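You operate a simulated robot arm through the tools that you are given. There is no shell and no other tool. Be economical: measure what you need, move in short steps, check, and stop when the job is done.

You are at the controls of a simulated robot arm. One attempt, no reset.

TASK
With the grey meter, find the black patch on the long desk's sheet that misses 1.30 D; correct its zone.
Fine: meter back on its mat; white slider to black and ZONE dial to that patch's number, then MORE twice if it read low, LESS twice if high; leave the sheet; leave the long desk's other controls.

It is judged by the outcome, as a careful person would: the job done as asked, and still so three seconds after it is handed in. It fails if anything else is knocked over, pushed out of place, dropped, spilled or broken. Flat cloth is picked up by pressing the open fingertips on it (5 to 10 N) and closing them slowly along it; thin cloth reads only 2 to 8 mm in the jaws.

THE ROBOT
A 7-joint arm with a two-finger parallel gripper, hanging from a carriage that runs on a gantry, over the field with the corners [0.57, 1.543], [-0.71, 1.543], [-0.71, -0.757], [0.57, -0.757] (x, y) and turns from -403 to 284 degrees about z. Base frame: it is fixed where the carriage stands at the start and does not move with it; the origin is on the floor, on the carriage's upright axis, x ahead of it, y to its left, z up. Readings come in m, degrees, newtons and seconds.
With the tool pointing down near the work surface it reaches from about 0.38 to 0.74 m from the robot's upright axis, wherever it stands. Its first joint turns from -143.0 to 143.0 degrees. Places, roughly: desk lamp switch [0.4, -0.9, 0.9]; less button [0.4, -0.7, 0.9]; more button [0.4, -0.8, 0.9]; round knob [0.6, -0.9, 0.9]; side knob [0.6, -0.8, 0.9]; white slider [0.7, -0.8, 1]; zone dial [0.6, -0.7, 0.9]. Payload 1.57 kg.
Tool frame: the origin (TCP) lies between the finger pads and is the grasp point; the fingertips stand 0.03 m ahead of it; z points along the fingers, y is the line along which they close. The gripper opens to 0.11 m. The fingers are 0.024 m wide and 0.012 m thick; the gripper's body (0.048 by 0.112 m) begins 0.078 m behind the TCP.
Orientation is told as [roll, pitch, yaw] about the base's x, y, z axes, in that order, counted from this pose: with the fingers straight down and closing along the base's y, the tool's x points along the base's -x, its y along +y and its z along -z.

THE INTERFACE
- The arm moves only by the tool apply_moves. Its argument "series" is a list of rows, each an object (a shift or turn left out is 0, a gripper value left out holds the last) with "turn": the turn, a rotation vector about the tool's x, y, z in units of 60 degrees (1.0 is 60 degrees), a list of three; "xyz": the shift along the tool's x, y, z in units of 400 mm (1.0 is 400 mm), a list of three; "claw": the opening in per cent of the stroke, from 0 (shut) to 100 (fully open). In form: [{"turn": [ax, ay, az], "xyz": [x, y, z], "claw": claw}, ...]. A call has 1 to 8 rows; each row is the pose to reach, as a shift and turn from the pose commanded when the call began, along the tool's axes at that moment. A call with a number of a shift or a turn outside -1 to 1 is refused whole. Rows are played at 5 a second. More than 0.05 m and 8.6 degrees between two rows, or a gripper value outside its range, and nothing of the call is played. Where a pose cannot be reached the arm comes as near as it can. A force on the tool above 60 N (or 10 N above the force at the start of the call, whichever is more), or a blocked arm, ends the call early, and 0.2 s more pass. Each finger travels about 0.045 m/s and halts on what it meets, pressing with about 26 N; the grip force reading is that of the motor and also rises with nothing between the fingers. The clock runs only during rows and for 0.2 s after the last one: add rows that repeat a pose to give the fingers time. The reply holds the time, the measured pose of the TCP, the force on the tool along the base axes, the opening and the grip force, in the units named above and with some noise, with the torque about the TCP (base axes, N m) and any sound that the robot's microphone picked up.
- Cameras (640 x 400 px; columns grow to the right, rows downward): "scene" is now at [0.2749, -0.0612, 1.8297]; the picture's right is [-0.86, -0.51, 0.00], its down [-0.43, 0.72, -0.54] and it looks along [0.28, -0.47, -0.84] (base axes); focal length 287 px, centre (320, 200). "wrist" rides on the gripper at [0.07, 0.016, -0.141] in the tool frame; the picture's right is [-0.23, 0.97, 0.00], its down [-0.86, -0.20, -0.48] and it looks along [-0.47, -0.11, 0.88] (tool axes); focal length 222 px, centre (320, 200). There is no depth. A picture from a camera that has moved, and an enlarged one, comes with that camera's place and axes in the base frame and with its lens. The place of the scene camera against the robot may be out by one fixed shift of up to 0.025 m in any direction.
- snapshot(camera): a new picture of that camera. It takes no simulated time.
- move_column(by): slides the trunk up (or, below 0, down) by that many m; the arm and the scene camera ride with it, the base frame stays. It gives what a move gives, with no picture.
- base_move(legs): drives the robot by 1 to 6 legs, each [ahead, left, turn to the left] in m, m and degrees, along the robot's own axes; the way and the turn of a leg run together, so that a leg with both is an arc; at most 1.5 m and 180 degrees a leg. The arm and the cameras ride along, it lands a little off, and it stops where it bumps. It keeps to its track: a leg is cut to what the track allows. It gives what a move gives.
- head_to(pan, tilt): turns the head with the scene camera to pan (to the left, within 155 degrees either way) and tilt (down, from -29 to 69), counted from straight ahead of the robot. It gives what a move gives.
- enlarge(camera, box): a new picture of the part [left, top, right, bottom] of that camera's present view, enlarged. It takes no simulated time.
- close_job(): hands the job in; it is judged then, once.

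Work in short steps. Places have to be worked out from the pictures, the camera data and where the tool is seen: move nearer, look again, correct. Check each grasp and each placing, and mend what went wrong. You have 120 turns and 78 pictures in all, those below and enlarged ones among them. Open the gripper and draw the arm clear of the work before you hand the job in, unless the task says otherwise; then end with one line.

The tools are called after "Emit:" as name(argument=value, ...) on one line, values as JSON. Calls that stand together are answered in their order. apply_moves: Moves the arm, as the interface text tells. Its arguments: {"type":"object","properties":{"series":{"type":"array"}},"required":["series"]} The other tools are called the same way: move_column (by) slides the trunk up or down; base_move (legs) drives the base; head_to (pan, tilt) turns the head that bears the scene camera; snapshot (camera) takes a picture; enlarge (camera, box) takes an enlarged picture of a part of a camera's view; close_job () hands the job in.

At the start:

```text
t: 0.0
position: [0.3436, -0.5582, 1.247]
ee_rot: [0.0, 0.0, 0.2]
wrist_force: [-1.5, -0.4, 0.4]
moment: [0.0, 0.0, -0.02]
width: 0.11
grip_force: 0.0
trunk travel left (down, up): [-0.5, 0.095]
robot x, y, heading: [-0.0014, -0.0003, 0.2]
head pan, tilt: [-59.4, 57.3]
```

scene: 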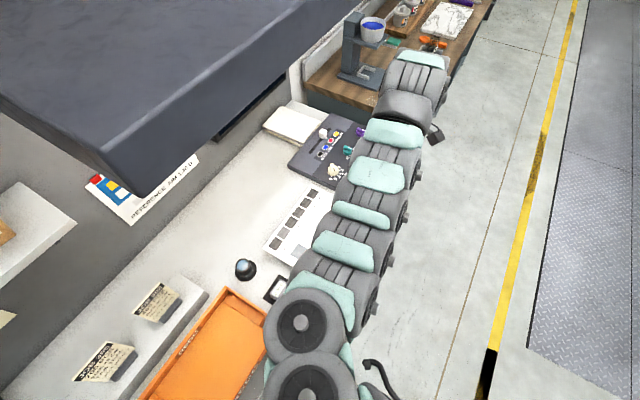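
wrist: 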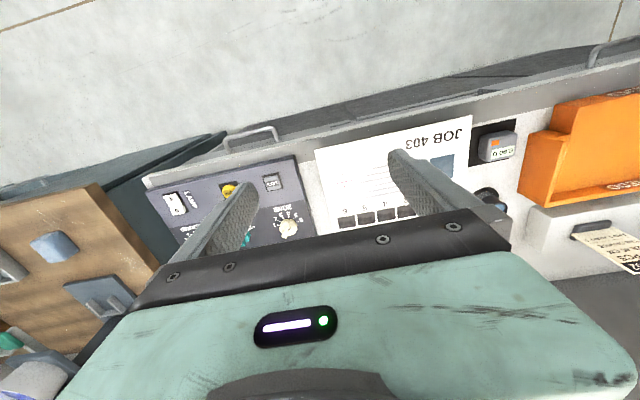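

The pictures show the desk with sheet, control panel and grey meter on a black mat. I enlarge both views to read them.

Emit:
enlarge(camera="wrist", box=[130, 90, 530, 260])

Emit:
enlarge(camera="scene", box=[220, 90, 380, 310])

```text
1.60 times, centred on (330, 175) of wrist
camera zoom: at [0.2731, -0.5422, 1.3881], right [0.23, 0.97, 0.0], down [0.86, -0.2, 0.48], along [0.47, -0.11, -0.88], focal length 355 px, centre (304, 240)
```

zoom: 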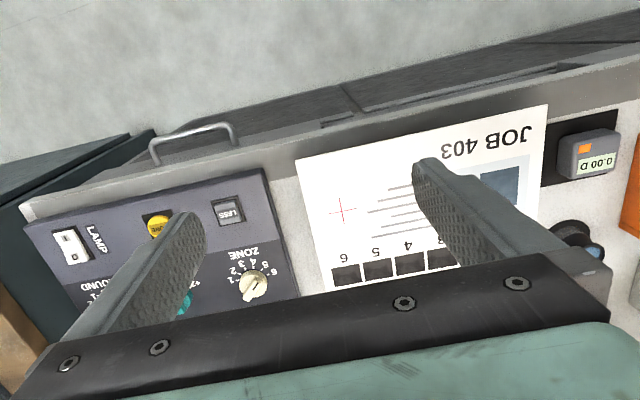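

```text
1.82 times, centred on (300, 200) of scene
camera zoom: at [0.2749, -0.0612, 1.8297], right [-0.86, -0.51, 0.0], down [-0.43, 0.72, -0.54], along [0.28, -0.47, -0.84], focal length 521 px, centre (356, 200)
```

zoom: 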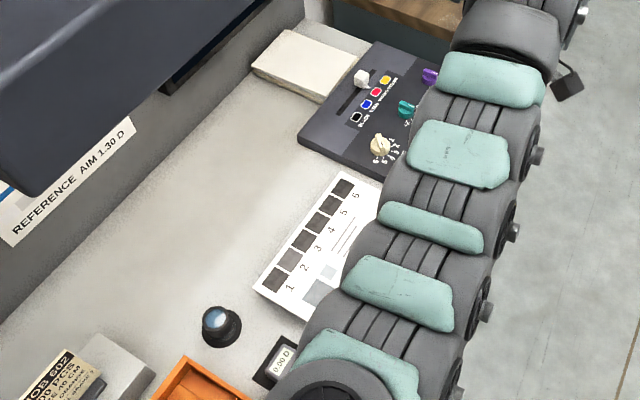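

The meter looks to be near (0.50, -0.18) and the desk top near z 0.87. I swing the tool toward it, still high, then look.

Emit:
apply_moves(series=[{"xyz": [-0.02, 0.11, 0]}, {"xyz": [-0.04, 0.22, 0]}, {"xyz": [-0.06, 0.33, 0]}, {"xyz": [-0.08, 0.44, 0]}, {"xyz": [-0.1, 0.55, 0]}, {"xyz": [-0.12, 0.66, 0]}, {"xyz": [-0.14, 0.77, 0]}, {"xyz": [-0.16, 0.88, 0]}])

Emit:
snapshot(camera="wrist")

Emit:
snapshot(camera="scene")

```text
t: 2.0
position: [0.5064, -0.4108, 1.2124]
ee_rot: [0.0, 5.6, -5.2]
wrist_force: [0.0, 1.2, 0.7]
moment: [0.01, -0.03, 0.01]
width: 0.11
grip_force: 0.0
out of reach, approached as far as the arm can: row 1, 2, 3, 4, 5, 6, 7, 8
trunk travel left (down, up): [-0.5, 0.095]
robot x, y, heading: [-0.0013, -0.0031, -1.0]
head pan, tilt: [-59.4, 57.3]
stopped in row 8: the arm was blocked; the commanded pose is now the measured one
```

```text
73 pictures are left
camera wrist: at [0.4515, -0.3887, 1.3606], right [0.31, 0.95, -0.02], down [0.88, -0.28, 0.39], along [0.37, -0.14, -0.92], focal length 222 px, centre (320, 200)
```

wrist: 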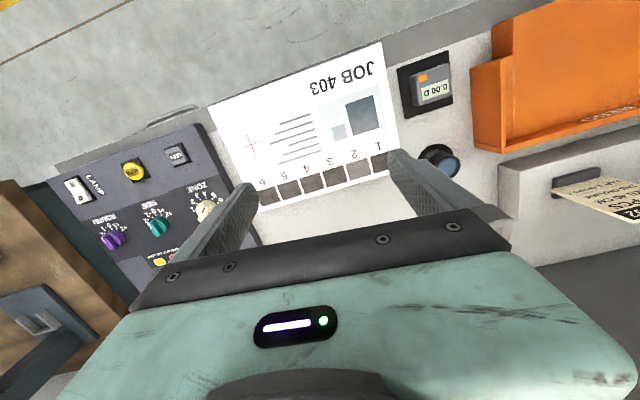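

```text
72 pictures are left
camera scene: at [0.2656, -0.0628, 1.8241], right [-0.87, -0.5, 0.01], down [-0.43, 0.73, -0.53], along [0.26, -0.46, -0.85], focal length 287 px, centre (320, 200)
```

scene: 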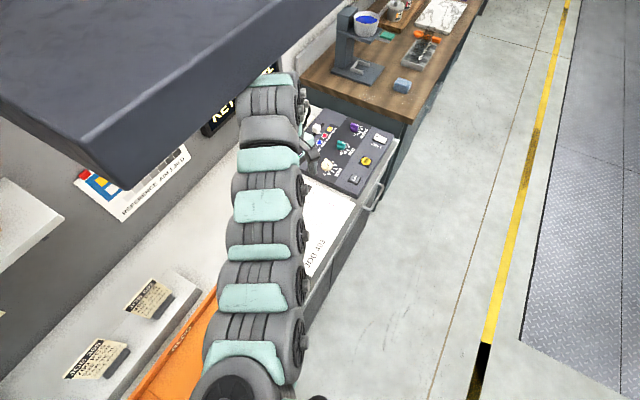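

The arm was blocked, likely the upper arm touching the overhead shelf. I back the carriage off a little away from the desk.

Emit:
base_move(legs=[[-0.2, 0, 0]])

Emit:
snapshot(camera="scene")

Emit:
snapshot(camera="wrist")

```text
t: 3.6
position: [0.3263, -0.4141, 1.2281]
ee_rot: [-0.5, 4.2, -4.8]
wrist_force: [0.4, -0.5, -0.1]
moment: [-0.02, 0.02, -0.01]
width: 0.1101
grip_force: 0.0
trunk travel left (down, up): [-0.5, 0.095]
robot x, y, heading: [-0.203, -0.0021, -0.4]
head pan, tilt: [-59.4, 57.3]
```

```text
71 pictures are left
camera scene: at [0.072, -0.0634, 1.8297], right [-0.87, -0.5, 0.0], down [-0.42, 0.73, -0.54], along [0.27, -0.47, -0.84], focal length 287 px, centre (320, 200)
```

scene: 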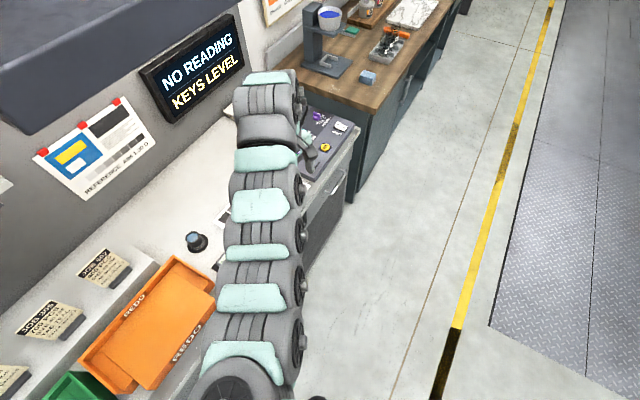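

```text
70 pictures are left
camera wrist: at [0.2679, -0.3901, 1.3745], right [0.31, 0.95, -0.03], down [0.87, -0.27, 0.42], along [0.39, -0.15, -0.91], focal length 222 px, centre (320, 200)
```

wrist: 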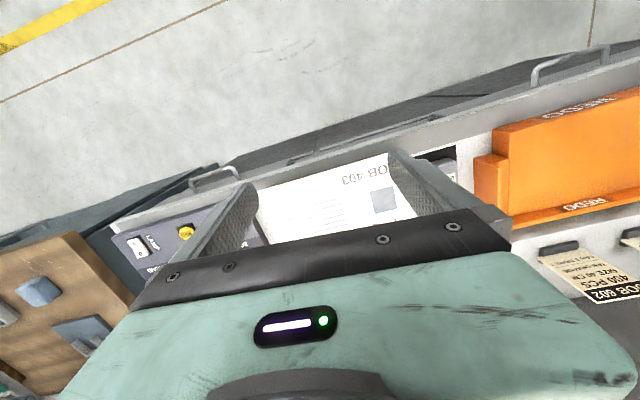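

The wall display says "NO READING / KEYS LEVEL", which will help. I reposition the carriage in front of the sheet and turn so that the arm points straight at the desk.

Emit:
base_move(legs=[[-0.1, 0, 0], [0, -0.45, 0], [0, 0, 38]])

Emit:
apply_moves(series=[{"turn": [0, -0.01, 0.12]}, {"turn": [0, -0.02, 0.24]}, {"turn": [0, -0.03, 0.36]}, {"turn": [0, -0.04, 0.47]}, {"turn": [0, -0.06, 0.56]}])

Emit:
head_to(pan=-38, tilt=50)

Emit:
snapshot(camera="scene")

```text
t: 8.8
position: [0.3625, -0.4569, 1.2286]
ee_rot: [-0.5, 4.1, 32.3]
wrist_force: [0.6, -0.7, 0.0]
moment: [0.01, 0.02, -0.02]
width: 0.1101
grip_force: 0.0
trunk travel left (down, up): [-0.5, 0.095]
robot x, y, heading: [-0.3048, -0.4466, 36.2]
head pan, tilt: [-59.4, 57.3]
```

```text
t: 10.0
position: [0.3957, -0.4611, 1.2321]
ee_rot: [-1.8, 0.4, 1.3]
wrist_force: [-0.2, -0.3, 0.1]
moment: [0.01, 0.0, -0.01]
width: 0.11
grip_force: 0.1
out of reach, approached as far as the arm can: row 1, 2, 3, 4, 5
trunk travel left (down, up): [-0.5, 0.095]
robot x, y, heading: [-0.3056, -0.4489, 36.5]
head pan, tilt: [-59.4, 57.3]
```

```text
t: 10.9
position: [0.3949, -0.4608, 1.2314]
ee_rot: [-1.8, 0.5, 1.5]
wrist_force: [0.1, -1.0, 0.3]
moment: [0.0, 0.01, 0.0]
width: 0.11
grip_force: 0.0
trunk travel left (down, up): [-0.5, 0.095]
robot x, y, heading: [-0.3081, -0.4454, 36.4]
head pan, tilt: [-38.0, 50.0]
```

```text
69 pictures are left
camera scene: at [-0.0359, -0.3182, 1.839], right [-0.03, -1.0, 0.0], down [-0.77, 0.02, -0.64], along [0.64, -0.02, -0.77], focal length 287 px, centre (320, 200)
```

scene: 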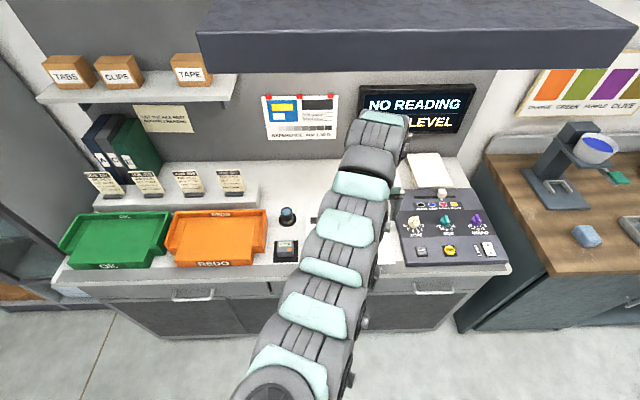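

Good overview now. The arm is overstretched at this height, so I draw the tool in and down.

Emit:
apply_moves(series=[{"xyz": [0.05, 0, 0.08]}, {"xyz": [0.1, 0, 0.16]}, {"xyz": [0.15, 0, 0.25]}, {"xyz": [0.2, 0, 0.35]}, {"turn": [0.03, 0, 0.02], "xyz": [0.2, 0, 0.42]}])

Emit:
base_move(legs=[[0.145, -0.106, 0]])

Emit:
snapshot(camera="wrist")

Emit:
snapshot(camera="scene")

```text
t: 12.1
position: [0.315, -0.464, 1.063]
ee_rot: [-3.6, -0.2, -2.4]
wrist_force: [-0.6, -0.4, 0.1]
moment: [-0.02, 0.04, -0.01]
width: 0.11
grip_force: 0.0
out of reach, approached as far as the arm can: row 2, 3
trunk travel left (down, up): [-0.5, 0.095]
robot x, y, heading: [-0.3092, -0.4476, 36.5]
head pan, tilt: [-38.0, 50.0]
```

```text
t: 13.6
position: [0.4936, -0.4634, 1.0639]
ee_rot: [-3.5, -0.3, -2.3]
wrist_force: [-0.3, 0.1, 0.0]
moment: [0.03, 0.02, -0.01]
width: 0.1097
grip_force: 0.1
trunk travel left (down, up): [-0.5, 0.095]
robot x, y, heading: [-0.1291, -0.4466, 36.4]
head pan, tilt: [-38.0, 50.0]
```

```text
68 pictures are left
camera wrist: at [0.4234, -0.4351, 1.2032], right [0.27, 0.96, -0.06], down [0.85, -0.2, 0.49], along [0.46, -0.18, -0.87], focal length 222 px, centre (320, 200)
```

wrist: 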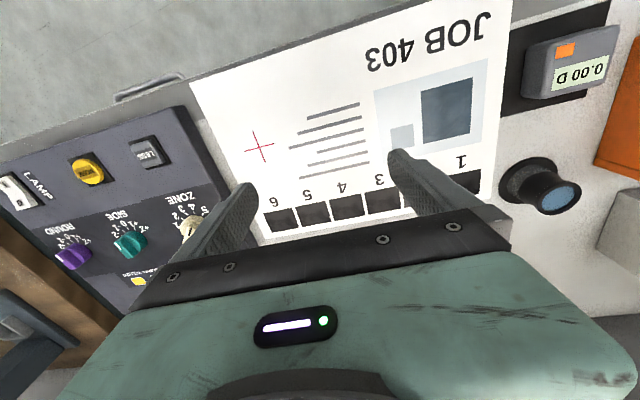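

```text
67 pictures are left
camera scene: at [0.1424, -0.317, 1.839], right [-0.03, -1.0, 0.0], down [-0.77, 0.02, -0.64], along [0.64, -0.02, -0.77], focal length 287 px, centre (320, 200)
```

scene: 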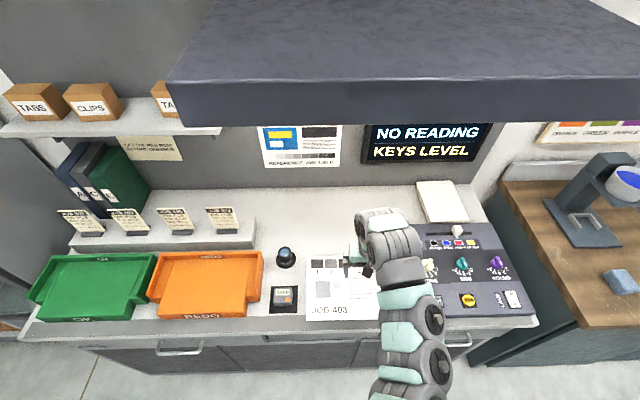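

Now I level the tool and move it above the meter, around (0.49, -0.19).

Emit:
apply_moves(series=[{"turn": [-0.03, 0, -0.02], "xyz": [0, 0.11, -0.01]}, {"turn": [-0.058, 0, -0.038], "xyz": [0, 0.22, -0.02]}, {"turn": [-0.058, 0, -0.038], "xyz": [0, 0.33, -0.02]}, {"turn": [-0.058, 0, -0.038], "xyz": [0, 0.44, -0.03]}, {"turn": [-0.058, 0, -0.038], "xyz": [0, 0.55, -0.03]}, {"turn": [-0.058, 0, -0.038], "xyz": [0, 0.64, -0.04]}])

Emit:
snapshot(camera="wrist")

Emit:
snapshot(camera="scene")

```text
t: 15.0
position: [0.5038, -0.2069, 1.065]
ee_rot: [0.0, -0.2, -0.1]
wrist_force: [0.0, -0.3, -0.5]
moment: [0.02, 0.0, 0.0]
width: 0.1097
grip_force: 0.0
trunk travel left (down, up): [-0.5, 0.095]
robot x, y, heading: [-0.1306, -0.4456, 36.5]
head pan, tilt: [-38.0, 50.0]
```

```text
66 pictures are left
camera wrist: at [0.4328, -0.1904, 1.2056], right [0.23, 0.97, 0.0], down [0.85, -0.2, 0.48], along [0.47, -0.11, -0.88], focal length 222 px, centre (320, 200)
```

wrist: 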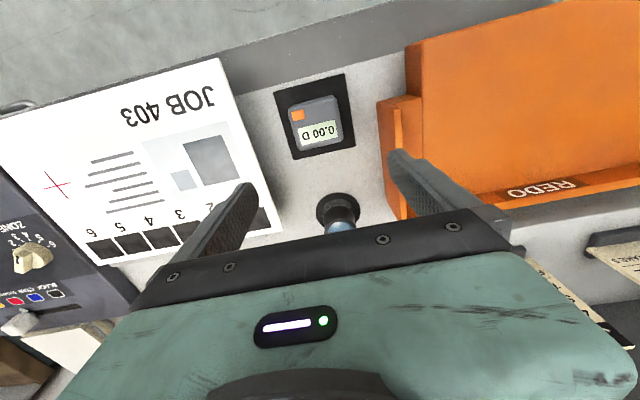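

```text
65 pictures are left
camera scene: at [0.1424, -0.317, 1.839], right [-0.03, -1.0, 0.0], down [-0.77, 0.02, -0.64], along [0.64, -0.02, -0.77], focal length 287 px, centre (320, 200)
```

scene: 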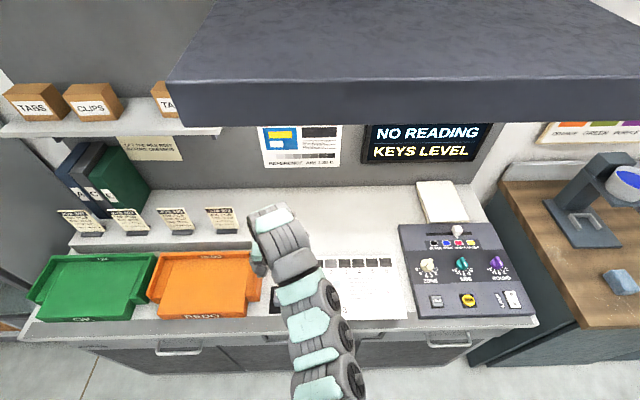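

Patch triangulation suggests the desk top is nearer z 0.95. I enlarge the wrist view on the meter to study its shape.

Emit:
enlarge(camera="wrist", box=[260, 60, 380, 240])

Emit:
enlarge(camera="scene", box=[240, 110, 540, 330])

```text
2.22 times, centred on (320, 150) of wrist
camera zoom: at [0.4328, -0.1904, 1.2056], right [0.23, 0.97, 0.0], down [0.85, -0.2, 0.48], along [0.47, -0.11, -0.88], focal length 494 px, centre (320, 311)
```

zoom: 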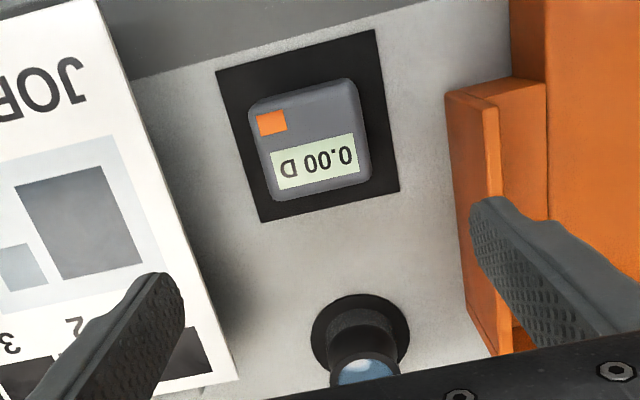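

```text
1.82 times, centred on (390, 220) of scene
camera zoom: at [0.1424, -0.317, 1.839], right [-0.03, -1.0, 0.0], down [-0.77, 0.02, -0.64], along [0.64, -0.02, -0.77], focal length 521 px, centre (193, 164)
```

zoom: 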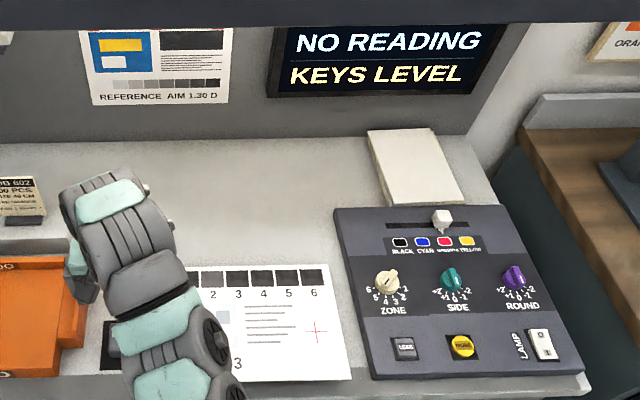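

Meter is a block ≈5 cm square near (0.473, -0.205). I move over it, narrow the jaws to clear the orange tray, and descend part way.

Emit:
apply_moves(series=[{"xyz": [0.04, 0.005, 0], "claw": 72}, {"xyz": [0.077, 0.005, 0], "claw": 72}, {"xyz": [0.077, 0.005, 0.06], "claw": 72}, {"xyz": [0.077, 0.005, 0.11], "claw": 72}])

Emit:
snapshot(camera="wrist")

```text
t: 16.0
position: [0.474, -0.2049, 1.0194]
ee_rot: [0.0, -0.4, 0.0]
wrist_force: [0.0, 0.4, 0.5]
moment: [-0.01, -0.01, 0.0]
width: 0.0791
grip_force: 0.1
trunk travel left (down, up): [-0.5, 0.095]
robot x, y, heading: [-0.1301, -0.4435, 36.2]
head pan, tilt: [-38.0, 50.0]
```

```text
62 pictures are left
camera wrist: at [0.4022, -0.1882, 1.161], right [0.23, 0.97, 0.0], down [0.85, -0.2, 0.48], along [0.47, -0.11, -0.88], focal length 222 px, centre (320, 200)
```

wrist: 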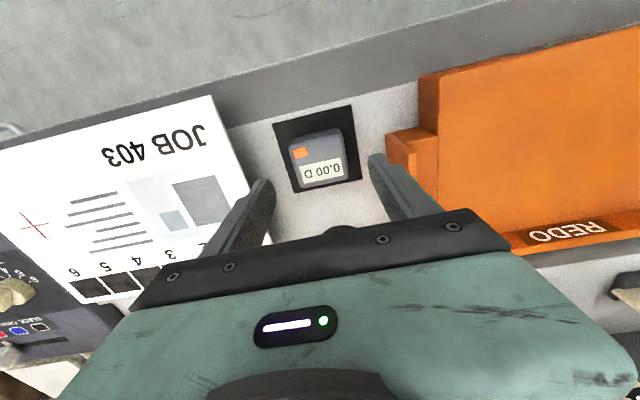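

Triangulating the two views puts the meter's top centre near (0.482, -0.207, 0.904). I descend until the tips are about level with its top and look again.

Emit:
apply_moves(series=[{"xyz": [-0.02, -0.005, 0.07]}, {"xyz": [-0.02, -0.005, 0.14]}, {"xyz": [-0.02, -0.005, 0.2]}])

Emit:
snapshot(camera="wrist")

```text
t: 16.8
position: [0.4808, -0.2079, 0.9386]
ee_rot: [-0.1, -0.1, -0.1]
wrist_force: [0.0, -0.4, -0.1]
moment: [0.0, 0.03, 0.0]
width: 0.0794
grip_force: 0.0
trunk travel left (down, up): [-0.5, 0.095]
robot x, y, heading: [-0.1298, -0.4467, 36.6]
head pan, tilt: [-38.0, 50.0]
```

```text
61 pictures are left
camera wrist: at [0.4103, -0.1908, 1.0799], right [0.23, 0.97, 0.0], down [0.85, -0.2, 0.48], along [0.47, -0.11, -0.88], focal length 222 px, centre (320, 200)
```

wrist: 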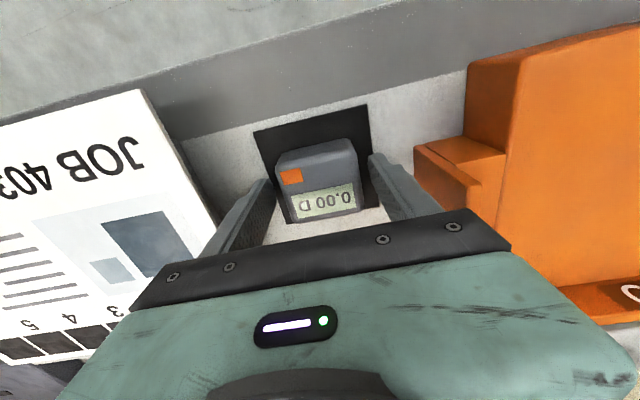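

Jaws straddle the meter. I descend further and watch the force for contact.

Emit:
apply_moves(series=[{"xyz": [-0.015, -0.002, 0.03]}, {"xyz": [-0.015, -0.002, 0.06]}, {"xyz": [-0.015, -0.002, 0.09]}])

Emit:
snapshot(camera="wrist")

```text
t: 17.2
position: [0.4871, -0.2065, 0.9329]
ee_rot: [-0.1, 0.1, 0.1]
wrist_force: [-0.3, 0.5, 4.1]
moment: [-0.18, 0.09, 0.06]
width: 0.0791
grip_force: 0.0
trunk travel left (down, up): [-0.5, 0.095]
robot x, y, heading: [-0.1299, -0.4441, 36.4]
head pan, tilt: [-38.0, 50.0]
stopped in row 2: the force on the tool passed its limit at 112 N (the readings are from after the stop); the commanded pose is now the measured one
```

```text
60 pictures are left
camera wrist: at [0.4161, -0.1897, 1.0748], right [0.23, 0.97, 0.0], down [0.86, -0.2, 0.48], along [0.47, -0.11, -0.88], focal length 222 px, centre (320, 200)
```

wrist: 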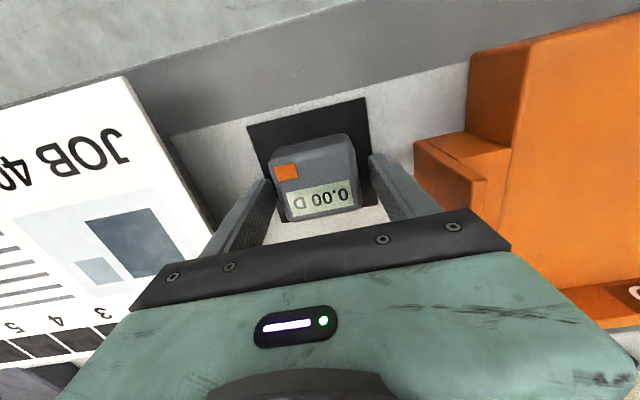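

The tips met the desk at z ≈ 0.903, so the desk is at 0.90 and the meter's centre is at x ≈ 0.474. I lift 5 mm, shift back 13 mm, and close on it.

Emit:
apply_moves(series=[{"xyz": [0, 0, -0.013], "claw": 72}, {"xyz": [0.0325, 0, -0.013], "claw": 72}, {"xyz": [0.0325, 0, -0.013], "claw": 60}, {"xyz": [0.0325, 0, -0.013], "claw": 45}, {"xyz": [0.0325, 0, -0.013], "claw": 35}, {"xyz": [0.0325, 0, -0.013], "claw": 35}])

Emit:
snapshot(camera="wrist")

```text
t: 18.6
position: [0.4744, -0.2077, 0.9378]
ee_rot: [-0.1, 0.0, 0.0]
wrist_force: [0.7, -0.6, 0.6]
moment: [0.06, -0.05, 0.01]
width: 0.0573
grip_force: 25.7
trunk travel left (down, up): [-0.5, 0.095]
robot x, y, heading: [-0.1317, -0.4422, 36.7]
head pan, tilt: [-38.0, 50.0]
```

```text
59 pictures are left
camera wrist: at [0.4028, -0.1903, 1.0791], right [0.23, 0.97, 0.0], down [0.86, -0.2, 0.48], along [0.47, -0.11, -0.88], focal length 222 px, centre (320, 200)
```

wrist: 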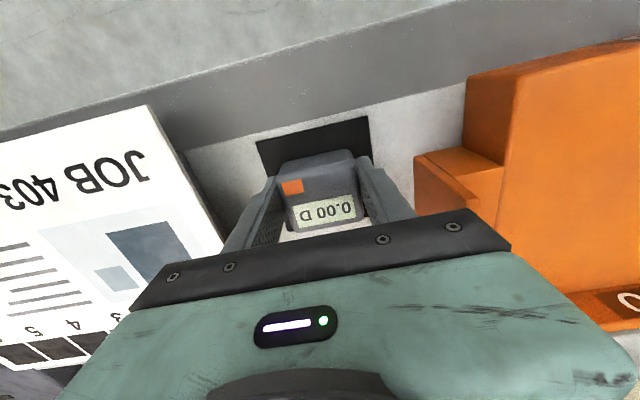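

The meter is held (57 mm grip). I lift 40 mm and carry it toward patch 1, near (0.58, -0.30).

Emit:
apply_moves(series=[{"xyz": [0, 0, -0.05]}, {"xyz": [0, 0, -0.12]}, {"xyz": [-0.08, -0.05, -0.13]}, {"xyz": [-0.16, -0.12, -0.13]}, {"xyz": [-0.24, -0.19, -0.13]}, {"xyz": [-0.26, -0.24, -0.13]}])

Emit:
snapshot(camera="wrist")

Emit:
snapshot(camera="scene")

```text
t: 20.0
position: [0.5774, -0.3028, 0.9887]
ee_rot: [0.0, 0.1, 0.0]
wrist_force: [-0.5, 0.7, -0.8]
moment: [-0.04, 0.0, 0.0]
width: 0.0574
grip_force: 26.0
trunk travel left (down, up): [-0.5, 0.095]
robot x, y, heading: [-0.1286, -0.4447, 36.6]
head pan, tilt: [-38.0, 50.0]
```

```text
58 pictures are left
camera wrist: at [0.5063, -0.2873, 1.1302], right [0.23, 0.97, 0.0], down [0.86, -0.2, 0.48], along [0.47, -0.11, -0.88], focal length 222 px, centre (320, 200)
```

wrist: 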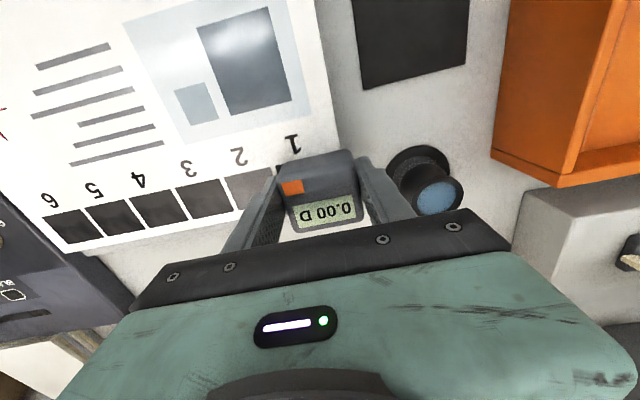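

```text
57 pictures are left
camera scene: at [0.142, -0.3171, 1.8389], right [-0.03, -1.0, 0.0], down [-0.77, 0.02, -0.64], along [0.64, -0.02, -0.77], focal length 287 px, centre (320, 200)
```

scene: 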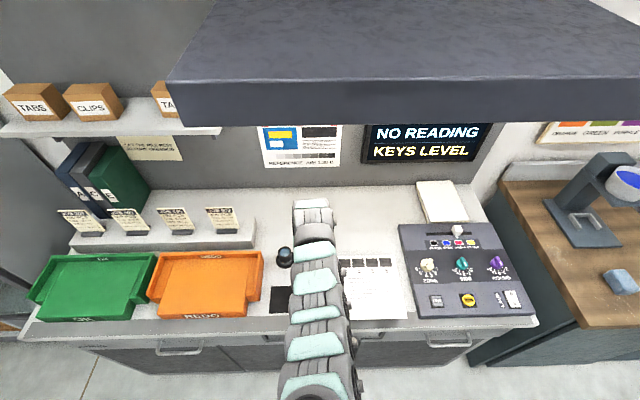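

Comparing views shows the sheet lies on something raised, at z ≈ 0.948 (gap to mat changes with viewpoint), so the meter's bottom is skimming it. I raise a bit, centre over patch 1 (≈(0.577, -0.318)), and lower gently.

Emit:
apply_moves(series=[{"xyz": [0, 0, -0.03]}, {"xyz": [0, -0.038, -0.03]}, {"xyz": [0, -0.038, -0.015]}, {"xyz": [0, -0.038, -0.005]}, {"xyz": [0, -0.038, -0.005]}])

Emit:
snapshot(camera="wrist")

Emit:
enlarge(camera="scene", box=[240, 110, 540, 330])

```text
t: 21.2
position: [0.5767, -0.3179, 0.9917]
ee_rot: [0.1, 0.1, 0.1]
wrist_force: [0.5, -0.8, -0.9]
moment: [0.01, 0.01, 0.0]
width: 0.0575
grip_force: 25.5
trunk travel left (down, up): [-0.5, 0.095]
robot x, y, heading: [-0.1328, -0.4466, 36.1]
head pan, tilt: [-38.0, 50.0]
```

```text
56 pictures are left
camera wrist: at [0.5063, -0.3015, 1.1332], right [0.23, 0.97, 0.0], down [0.86, -0.2, 0.48], along [0.46, -0.11, -0.88], focal length 222 px, centre (320, 200)
```

wrist: 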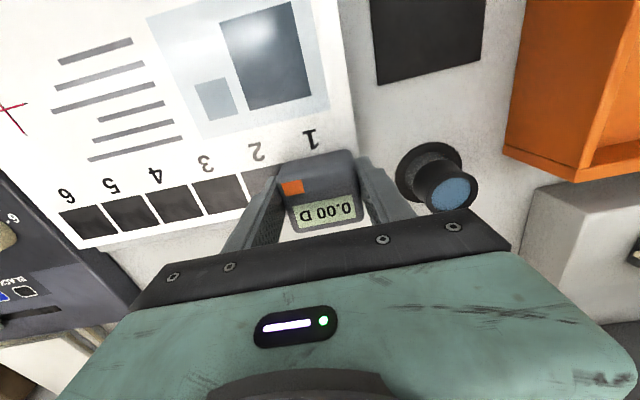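

```text
1.82 times, centred on (390, 220) of scene
camera zoom: at [0.142, -0.3171, 1.839], right [-0.03, -1.0, 0.0], down [-0.77, 0.02, -0.64], along [0.64, -0.02, -0.77], focal length 521 px, centre (193, 164)
```

zoom: 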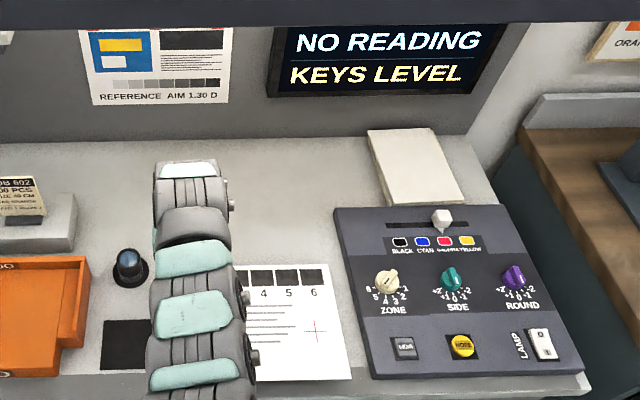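

No contact yet. I lower in 4 mm steps, watching force.

Emit:
apply_moves(series=[{"xyz": [0, 0, 0.01]}, {"xyz": [0, 0, 0.02]}, {"xyz": [0, 0, 0.03]}, {"xyz": [0, 0, 0.04]}])

Emit:
snapshot(camera="wrist")

```text
t: 22.1
position: [0.5827, -0.3172, 0.9866]
ee_rot: [0.0, -0.6, 0.0]
wrist_force: [-4.4, -0.4, 26.8]
moment: [-0.22, 0.45, -0.04]
width: 0.0572
grip_force: 25.2
trunk travel left (down, up): [-0.5, 0.095]
robot x, y, heading: [-0.1285, -0.4403, 36.4]
head pan, tilt: [-38.0, 50.0]
stopped in row 4: the force on the tool passed its limit at 74 N (the readings are from after the stop); the commanded pose is now the measured one
```

```text
54 pictures are left
camera wrist: at [0.5113, -0.3008, 1.1273], right [0.23, 0.97, 0.0], down [0.85, -0.2, 0.49], along [0.47, -0.11, -0.87], focal length 222 px, centre (320, 200)
```

wrist: 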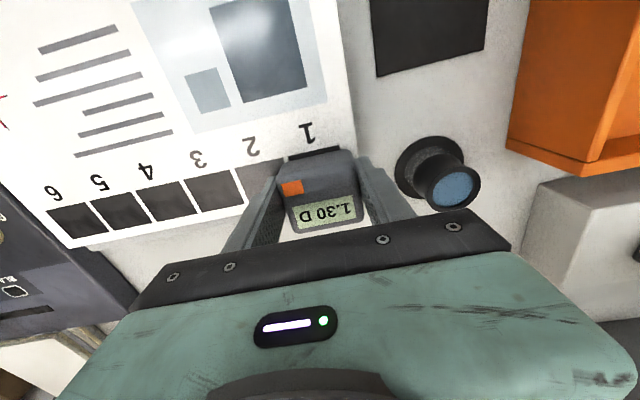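

Patch 1 reads 1.30 D with contact at TCP z ≈ 0.987. I lift, step 48 mm to patch 2, and set down.

Emit:
apply_moves(series=[{"xyz": [0, 0, -0.025]}, {"xyz": [0.015, -0.06, -0.025]}, {"xyz": [0.015, -0.12, -0.025]}, {"xyz": [0.015, -0.12, -0.01]}, {"xyz": [0.015, -0.12, 0.0]}, {"xyz": [0.015, -0.12, 0.0]}])

Emit:
snapshot(camera="wrist")

```text
t: 23.5
position: [0.5762, -0.3662, 0.9867]
ee_rot: [0.1, -0.5, -0.1]
wrist_force: [-13.5, 0.6, 44.9]
moment: [-0.22, 0.69, -0.09]
width: 0.0574
grip_force: 25.8
trunk travel left (down, up): [-0.5, 0.095]
robot x, y, heading: [-0.1334, -0.4464, 36.5]
head pan, tilt: [-38.0, 50.0]
```

```text
53 pictures are left
camera wrist: at [0.5048, -0.3488, 1.1274], right [0.23, 0.97, 0.0], down [0.85, -0.2, 0.49], along [0.47, -0.11, -0.87], focal length 222 px, centre (320, 200)
```

wrist: 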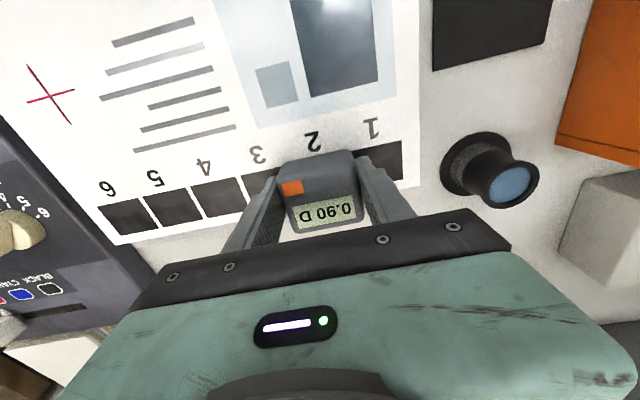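

It appears to read 0.90 D. I enlarge to be sure, and look at the wall display.

Emit:
enlarge(camera="wrist", box=[230, 110, 430, 240])

Emit:
enlarge(camera="scene", box=[240, 110, 540, 330])

```text
3.08 times, centred on (330, 175) of wrist
camera zoom: at [0.5048, -0.3488, 1.1274], right [0.23, 0.97, 0.0], down [0.85, -0.2, 0.49], along [0.47, -0.11, -0.87], focal length 684 px, centre (289, 277)
```

zoom: 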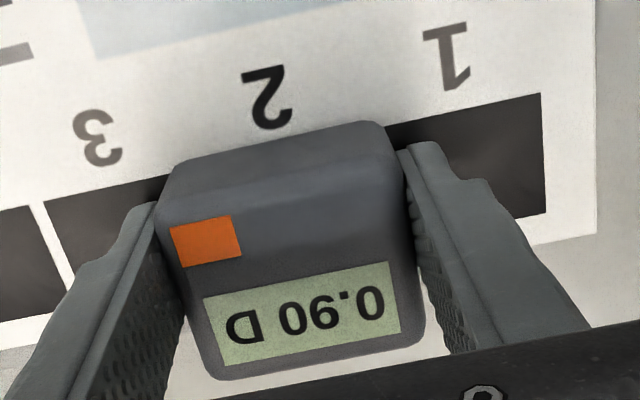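

```text
1.82 times, centred on (390, 220) of scene
camera zoom: at [0.1422, -0.317, 1.8401], right [-0.03, -1.0, 0.0], down [-0.76, 0.02, -0.64], along [0.64, -0.02, -0.77], focal length 521 px, centre (193, 164)
```

zoom: 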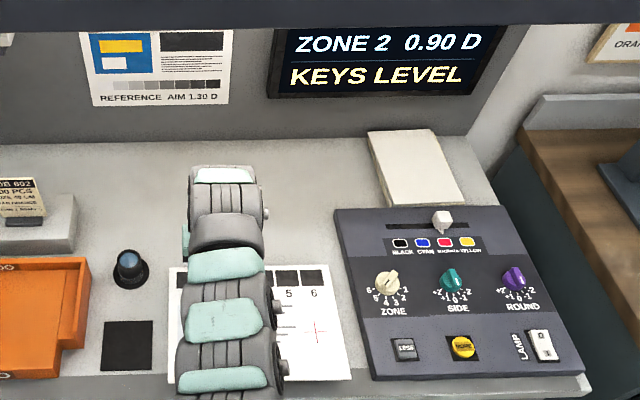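

Patch 2 reads 0.90 D on both displays: it's the low one, so MORE twice. Now I lift and carry the meter back to its mat.

Emit:
apply_moves(series=[{"xyz": [0, 0, -0.05]}, {"xyz": [0.08, 0.02, -0.1]}, {"xyz": [0.17, 0.09, -0.1]}, {"xyz": [0.23, 0.18, -0.1]}, {"xyz": [0.25, 0.29, -0.1]}, {"xyz": [0.2545, 0.396, -0.1]}, {"xyz": [0.2545, 0.396, 0.01]}, {"xyz": [0.2545, 0.396, 0.06]}])

Emit:
snapshot(camera="wrist")

```text
t: 25.3
position: [0.4719, -0.2072, 0.9582]
ee_rot: [0.1, -0.3, 0.0]
wrist_force: [0.2, -0.2, -0.9]
moment: [-0.01, 0.01, 0.01]
width: 0.0573
grip_force: 25.5
trunk travel left (down, up): [-0.5, 0.095]
robot x, y, heading: [-0.1317, -0.4449, 36.3]
head pan, tilt: [-38.0, 50.0]
```

```text
50 pictures are left
camera wrist: at [0.4003, -0.1916, 1.0998], right [0.23, 0.97, 0.0], down [0.85, -0.2, 0.48], along [0.47, -0.11, -0.88], focal length 222 px, centre (320, 200)
```

wrist: 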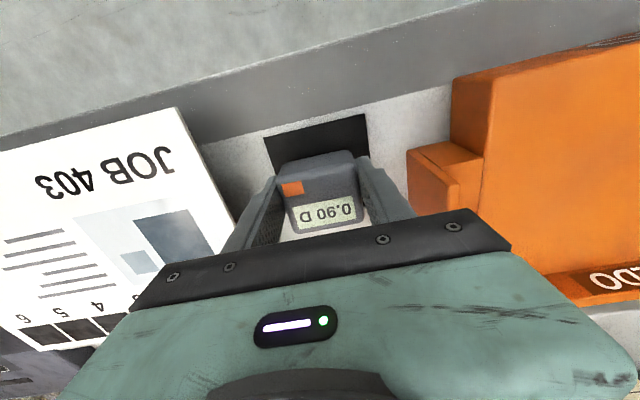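

Over the mat. I lower 20 mm gently to the original height.

Emit:
apply_moves(series=[{"xyz": [-0.006, 0, 0.02]}, {"xyz": [-0.006, 0, 0.035]}, {"xyz": [-0.006, 0, 0.042]}, {"xyz": [-0.006, 0, 0.047]}])

Emit:
snapshot(camera="wrist")

```text
t: 26.3
position: [0.4729, -0.2076, 0.9392]
ee_rot: [0.0, -0.2, 0.0]
wrist_force: [0.8, -0.5, -1.1]
moment: [-0.02, 0.01, -0.01]
width: 0.0576
grip_force: 26.4
trunk travel left (down, up): [-0.5, 0.095]
robot x, y, heading: [-0.133, -0.445, 36.5]
head pan, tilt: [-38.0, 50.0]
```

```text
49 pictures are left
camera wrist: at [0.403, -0.1913, 1.0811], right [0.23, 0.97, 0.0], down [0.85, -0.2, 0.48], along [0.47, -0.11, -0.88], focal length 222 px, centre (320, 200)
```

wrist: 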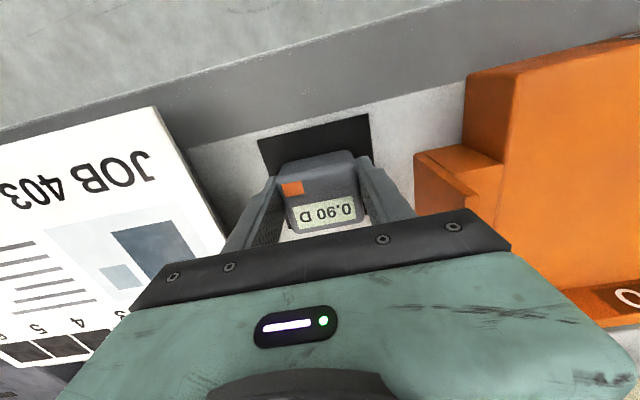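

No contact force yet; I ease down a few more millimetres.

Emit:
apply_moves(series=[{"xyz": [0, 0, 0.004]}, {"xyz": [0, 0, 0.007]}, {"xyz": [0, 0, 0.007]}])

```text
t: 27.1
position: [0.4734, -0.2078, 0.9369]
ee_rot: [0.0, -0.2, 0.0]
wrist_force: [-0.3, -0.2, -1.3]
moment: [-0.01, 0.03, -0.02]
width: 0.0573
grip_force: 26.4
trunk travel left (down, up): [-0.5, 0.095]
robot x, y, heading: [-0.1331, -0.4463, 36.5]
head pan, tilt: [-38.0, 50.0]
```

Still hanging; a little lower again.

Emit:
apply_moves(series=[{"xyz": [0, 0, 0.004]}, {"xyz": [0, 0, 0.006]}, {"xyz": [0, 0, 0.008]}, {"xyz": [0, 0, 0.008]}])

```text
t: 28.1
position: [0.4754, -0.2075, 0.9358]
ee_rot: [-0.1, -0.5, -0.1]
wrist_force: [-18.4, -6.7, 52.2]
moment: [-0.28, 0.38, -0.02]
width: 0.0572
grip_force: 26.2
trunk travel left (down, up): [-0.5, 0.095]
robot x, y, heading: [-0.1305, -0.4429, 36.4]
head pan, tilt: [-38.0, 50.0]
```

Firm contact. I ease up slightly, open the jaws, and rise.

Emit:
apply_moves(series=[{"xyz": [0, 0, 0.003], "claw": 50}, {"xyz": [0, 0, 0.001], "claw": 60}, {"xyz": [0, 0, 0], "claw": 72}, {"xyz": [0, 0, 0], "claw": 72}, {"xyz": [0, 0, -0.1], "claw": 72}, {"xyz": [0, 0, -0.2], "claw": 72}, {"xyz": [0, 0, -0.3], "claw": 72}])

Emit:
snapshot(camera="wrist")

```text
t: 28.4
position: [0.4777, -0.2073, 0.9355]
ee_rot: [0.0, -0.5, 0.1]
wrist_force: [-11.6, -3.6, 33.9]
moment: [-0.17, 0.49, -0.01]
width: 0.0574
grip_force: 26.1
trunk travel left (down, up): [-0.5, 0.095]
robot x, y, heading: [-0.1315, -0.4463, 36.7]
head pan, tilt: [-38.0, 50.0]
stopped in row 1: the force on the tool passed its limit at 70 N (the readings are from after the stop); the commanded pose is now the measured one
```

```text
48 pictures are left
camera wrist: at [0.4047, -0.1901, 1.0772], right [0.23, 0.97, 0.0], down [0.85, -0.2, 0.49], along [0.47, -0.11, -0.87], focal length 222 px, centre (320, 200)
```

wrist: 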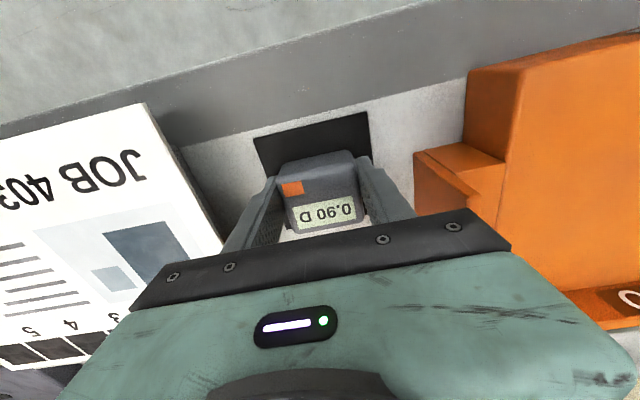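

The contact crept; I relieve the pressure upward and back 3 mm, then open.

Emit:
apply_moves(series=[{"xyz": [0.004, 0, -0.004]}, {"xyz": [0.008, 0, -0.005]}])

```text
t: 29.0
position: [0.4715, -0.2077, 0.9362]
ee_rot: [0.0, -0.3, 0.0]
wrist_force: [1.6, -0.3, 0.8]
moment: [-0.05, -0.06, 0.04]
width: 0.0574
grip_force: 25.6
trunk travel left (down, up): [-0.5, 0.095]
robot x, y, heading: [-0.1356, -0.4464, 36.4]
head pan, tilt: [-38.0, 50.0]
```

Contact is light now. Opening and rising.

Emit:
apply_moves(series=[{"xyz": [0, 0, 0], "claw": 60}, {"xyz": [0, 0, 0], "claw": 72}, {"xyz": [0, 0, 0], "claw": 72}, {"xyz": [0, 0, -0.1], "claw": 72}, {"xyz": [0, 0, -0.2], "claw": 72}, {"xyz": [0, 0, -0.3], "claw": 72}])

Emit:
snapshot(camera="wrist")

```text
t: 30.4
position: [0.471, -0.2088, 1.0568]
ee_rot: [0.0, -0.3, -0.1]
wrist_force: [0.0, 0.6, 0.2]
moment: [-0.01, -0.01, -0.01]
width: 0.0793
grip_force: 0.0
trunk travel left (down, up): [-0.5, 0.095]
robot x, y, heading: [-0.1333, -0.4445, 36.4]
head pan, tilt: [-38.0, 50.0]
```

```text
47 pictures are left
camera wrist: at [0.3992, -0.1911, 1.1984], right [0.23, 0.97, 0.0], down [0.85, -0.2, 0.48], along [0.47, -0.11, -0.88], focal length 222 px, centre (320, 200)
```

wrist: 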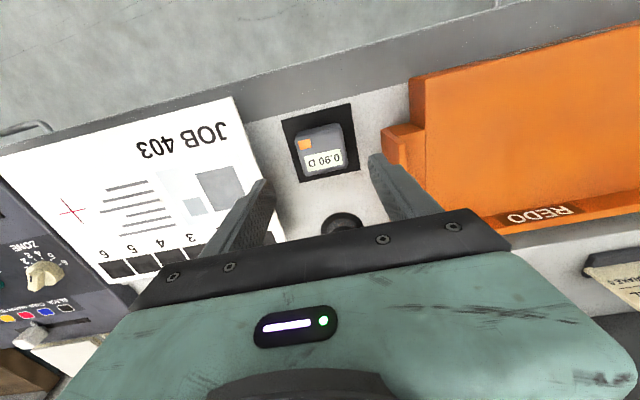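

Meter sits centred on its mat. Next I drive the carriage sideways toward the console and look.

Emit:
base_move(legs=[[-0.178, -0.2415, 0]])

Emit:
snapshot(camera="wrist")

Emit:
snapshot(camera="scene")

```text
t: 32.5
position: [0.4714, -0.5044, 1.0565]
ee_rot: [-0.1, -0.4, 0.0]
wrist_force: [0.1, 0.1, 0.6]
moment: [-0.04, 0.0, -0.02]
width: 0.0792
grip_force: 0.1
trunk travel left (down, up): [-0.5, 0.095]
robot x, y, heading: [-0.1276, -0.7429, 36.7]
head pan, tilt: [-38.0, 50.0]
```

```text
46 pictures are left
camera wrist: at [0.3992, -0.4872, 1.1983], right [0.23, 0.97, 0.0], down [0.85, -0.2, 0.48], along [0.47, -0.11, -0.88], focal length 222 px, centre (320, 200)
```

wrist: 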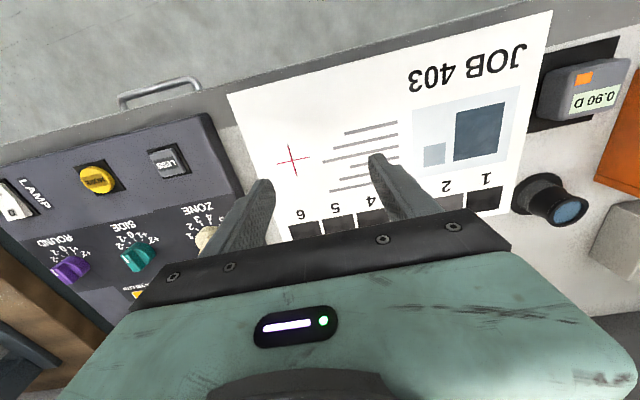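

```text
45 pictures are left
camera scene: at [0.1417, -0.6144, 1.839], right [-0.03, -1.0, 0.0], down [-0.77, 0.02, -0.64], along [0.64, -0.02, -0.77], focal length 287 px, centre (320, 200)
```

scene: 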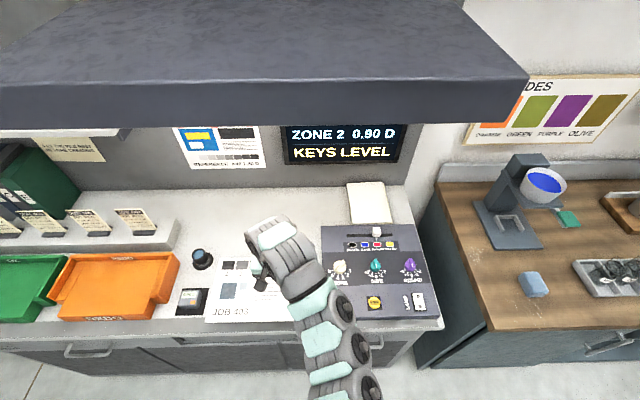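

Now I swing the tool over the console, high, for a close look.

Emit:
apply_moves(series=[{"xyz": [0, -0.12, 0]}, {"xyz": [0, -0.24, 0]}, {"xyz": [0, -0.36, 0]}, {"xyz": [0, -0.48, 0]}, {"xyz": [0, -0.55, 0]}])

Emit:
snapshot(camera="wrist")

Emit:
enlarge(camera="scene", box=[280, 110, 480, 330])

```text
t: 33.7
position: [0.4704, -0.7245, 1.0558]
ee_rot: [0.1, -0.4, 0.1]
wrist_force: [0.0, 0.6, 0.4]
moment: [-0.05, 0.01, 0.03]
width: 0.0789
grip_force: 0.1
trunk travel left (down, up): [-0.5, 0.095]
robot x, y, heading: [-0.1285, -0.7403, 36.5]
head pan, tilt: [-38.0, 50.0]
```

```text
44 pictures are left
camera wrist: at [0.3988, -0.7075, 1.1974], right [0.23, 0.97, 0.0], down [0.85, -0.2, 0.48], along [0.47, -0.11, -0.88], focal length 222 px, centre (320, 200)
```

wrist: 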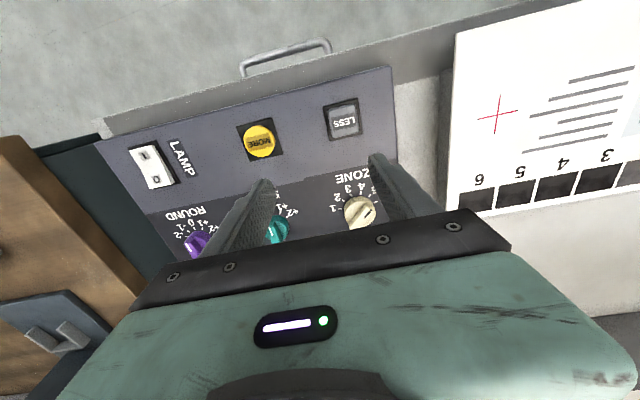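

```text
1.82 times, centred on (380, 220) of scene
camera zoom: at [0.1417, -0.6144, 1.839], right [-0.03, -1.0, 0.0], down [-0.77, 0.02, -0.64], along [0.64, -0.02, -0.77], focal length 521 px, centre (211, 164)
```

zoom: 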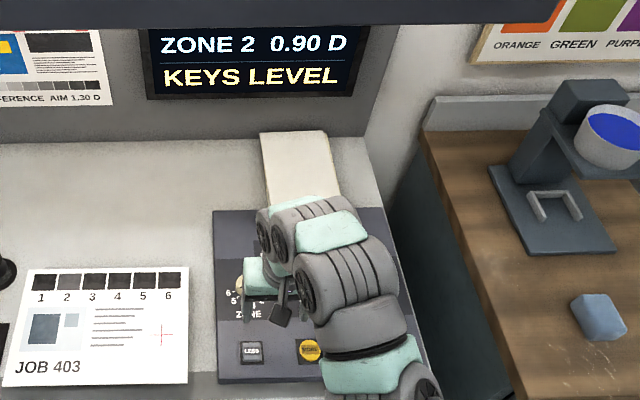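

I enlarge the wrist view on the dial to read its pointer.

Emit:
enlarge(camera="wrist", box=[300, 150, 420, 240])

```text
4.44 times, centred on (360, 195) of wrist
camera zoom: at [0.3988, -0.7075, 1.1974], right [0.23, 0.97, 0.0], down [0.85, -0.2, 0.48], along [0.47, -0.11, -0.88], focal length 987 px, centre (142, 222)
```

zoom: 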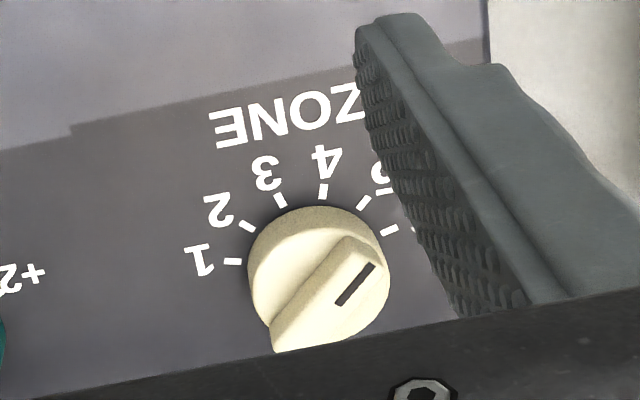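

The dial mark lies between 5 and 6; zone 2 needs roughly +95° yaw (CCW from above). Dial is at about (0.567, -0.691, top ≈0.95). I bring the carriage 0.13 m nearer so everything is in reach.

Emit:
base_move(legs=[[0.105, -0.077, 0]])

Emit:
snapshot(camera="wrist")

Emit:
snapshot(camera="scene")

```text
t: 35.0
position: [0.6, -0.7222, 1.0553]
ee_rot: [0.1, -0.5, 0.0]
wrist_force: [0.3, 0.0, 0.1]
moment: [-0.03, 0.01, 0.01]
width: 0.0788
grip_force: 0.0
trunk travel left (down, up): [-0.5, 0.095]
robot x, y, heading: [-0.0016, -0.7448, 36.4]
head pan, tilt: [-38.0, 50.0]
```

```text
41 pictures are left
camera wrist: at [0.5291, -0.7056, 1.1974], right [0.23, 0.97, 0.0], down [0.85, -0.2, 0.48], along [0.47, -0.11, -0.88], focal length 222 px, centre (320, 200)
```

wrist: 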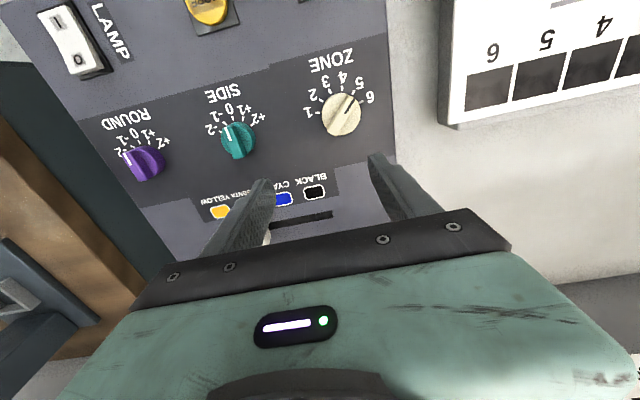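

```text
40 pictures are left
camera scene: at [0.2718, -0.6133, 1.839], right [-0.02, -1.0, 0.0], down [-0.77, 0.02, -0.64], along [0.64, -0.02, -0.77], focal length 287 px, centre (320, 200)
```

scene: 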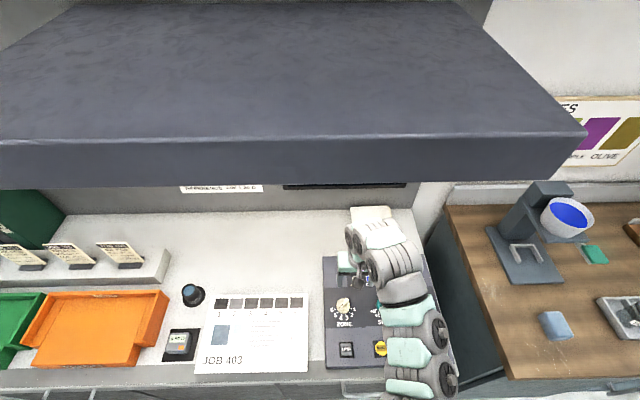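

Now a clear view of the dial; I enlarge the dial and slider region.

Emit:
enlarge(camera="wrist", box=[200, 40, 400, 165])

```text
3.20 times, centred on (300, 102) of wrist
camera zoom: at [0.5291, -0.7056, 1.1974], right [0.23, 0.97, 0.0], down [0.85, -0.2, 0.48], along [0.47, -0.11, -0.88], focal length 711 px, centre (384, 512)
```

zoom: 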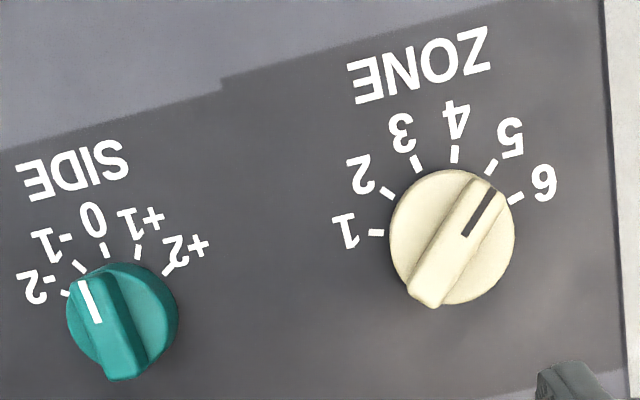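

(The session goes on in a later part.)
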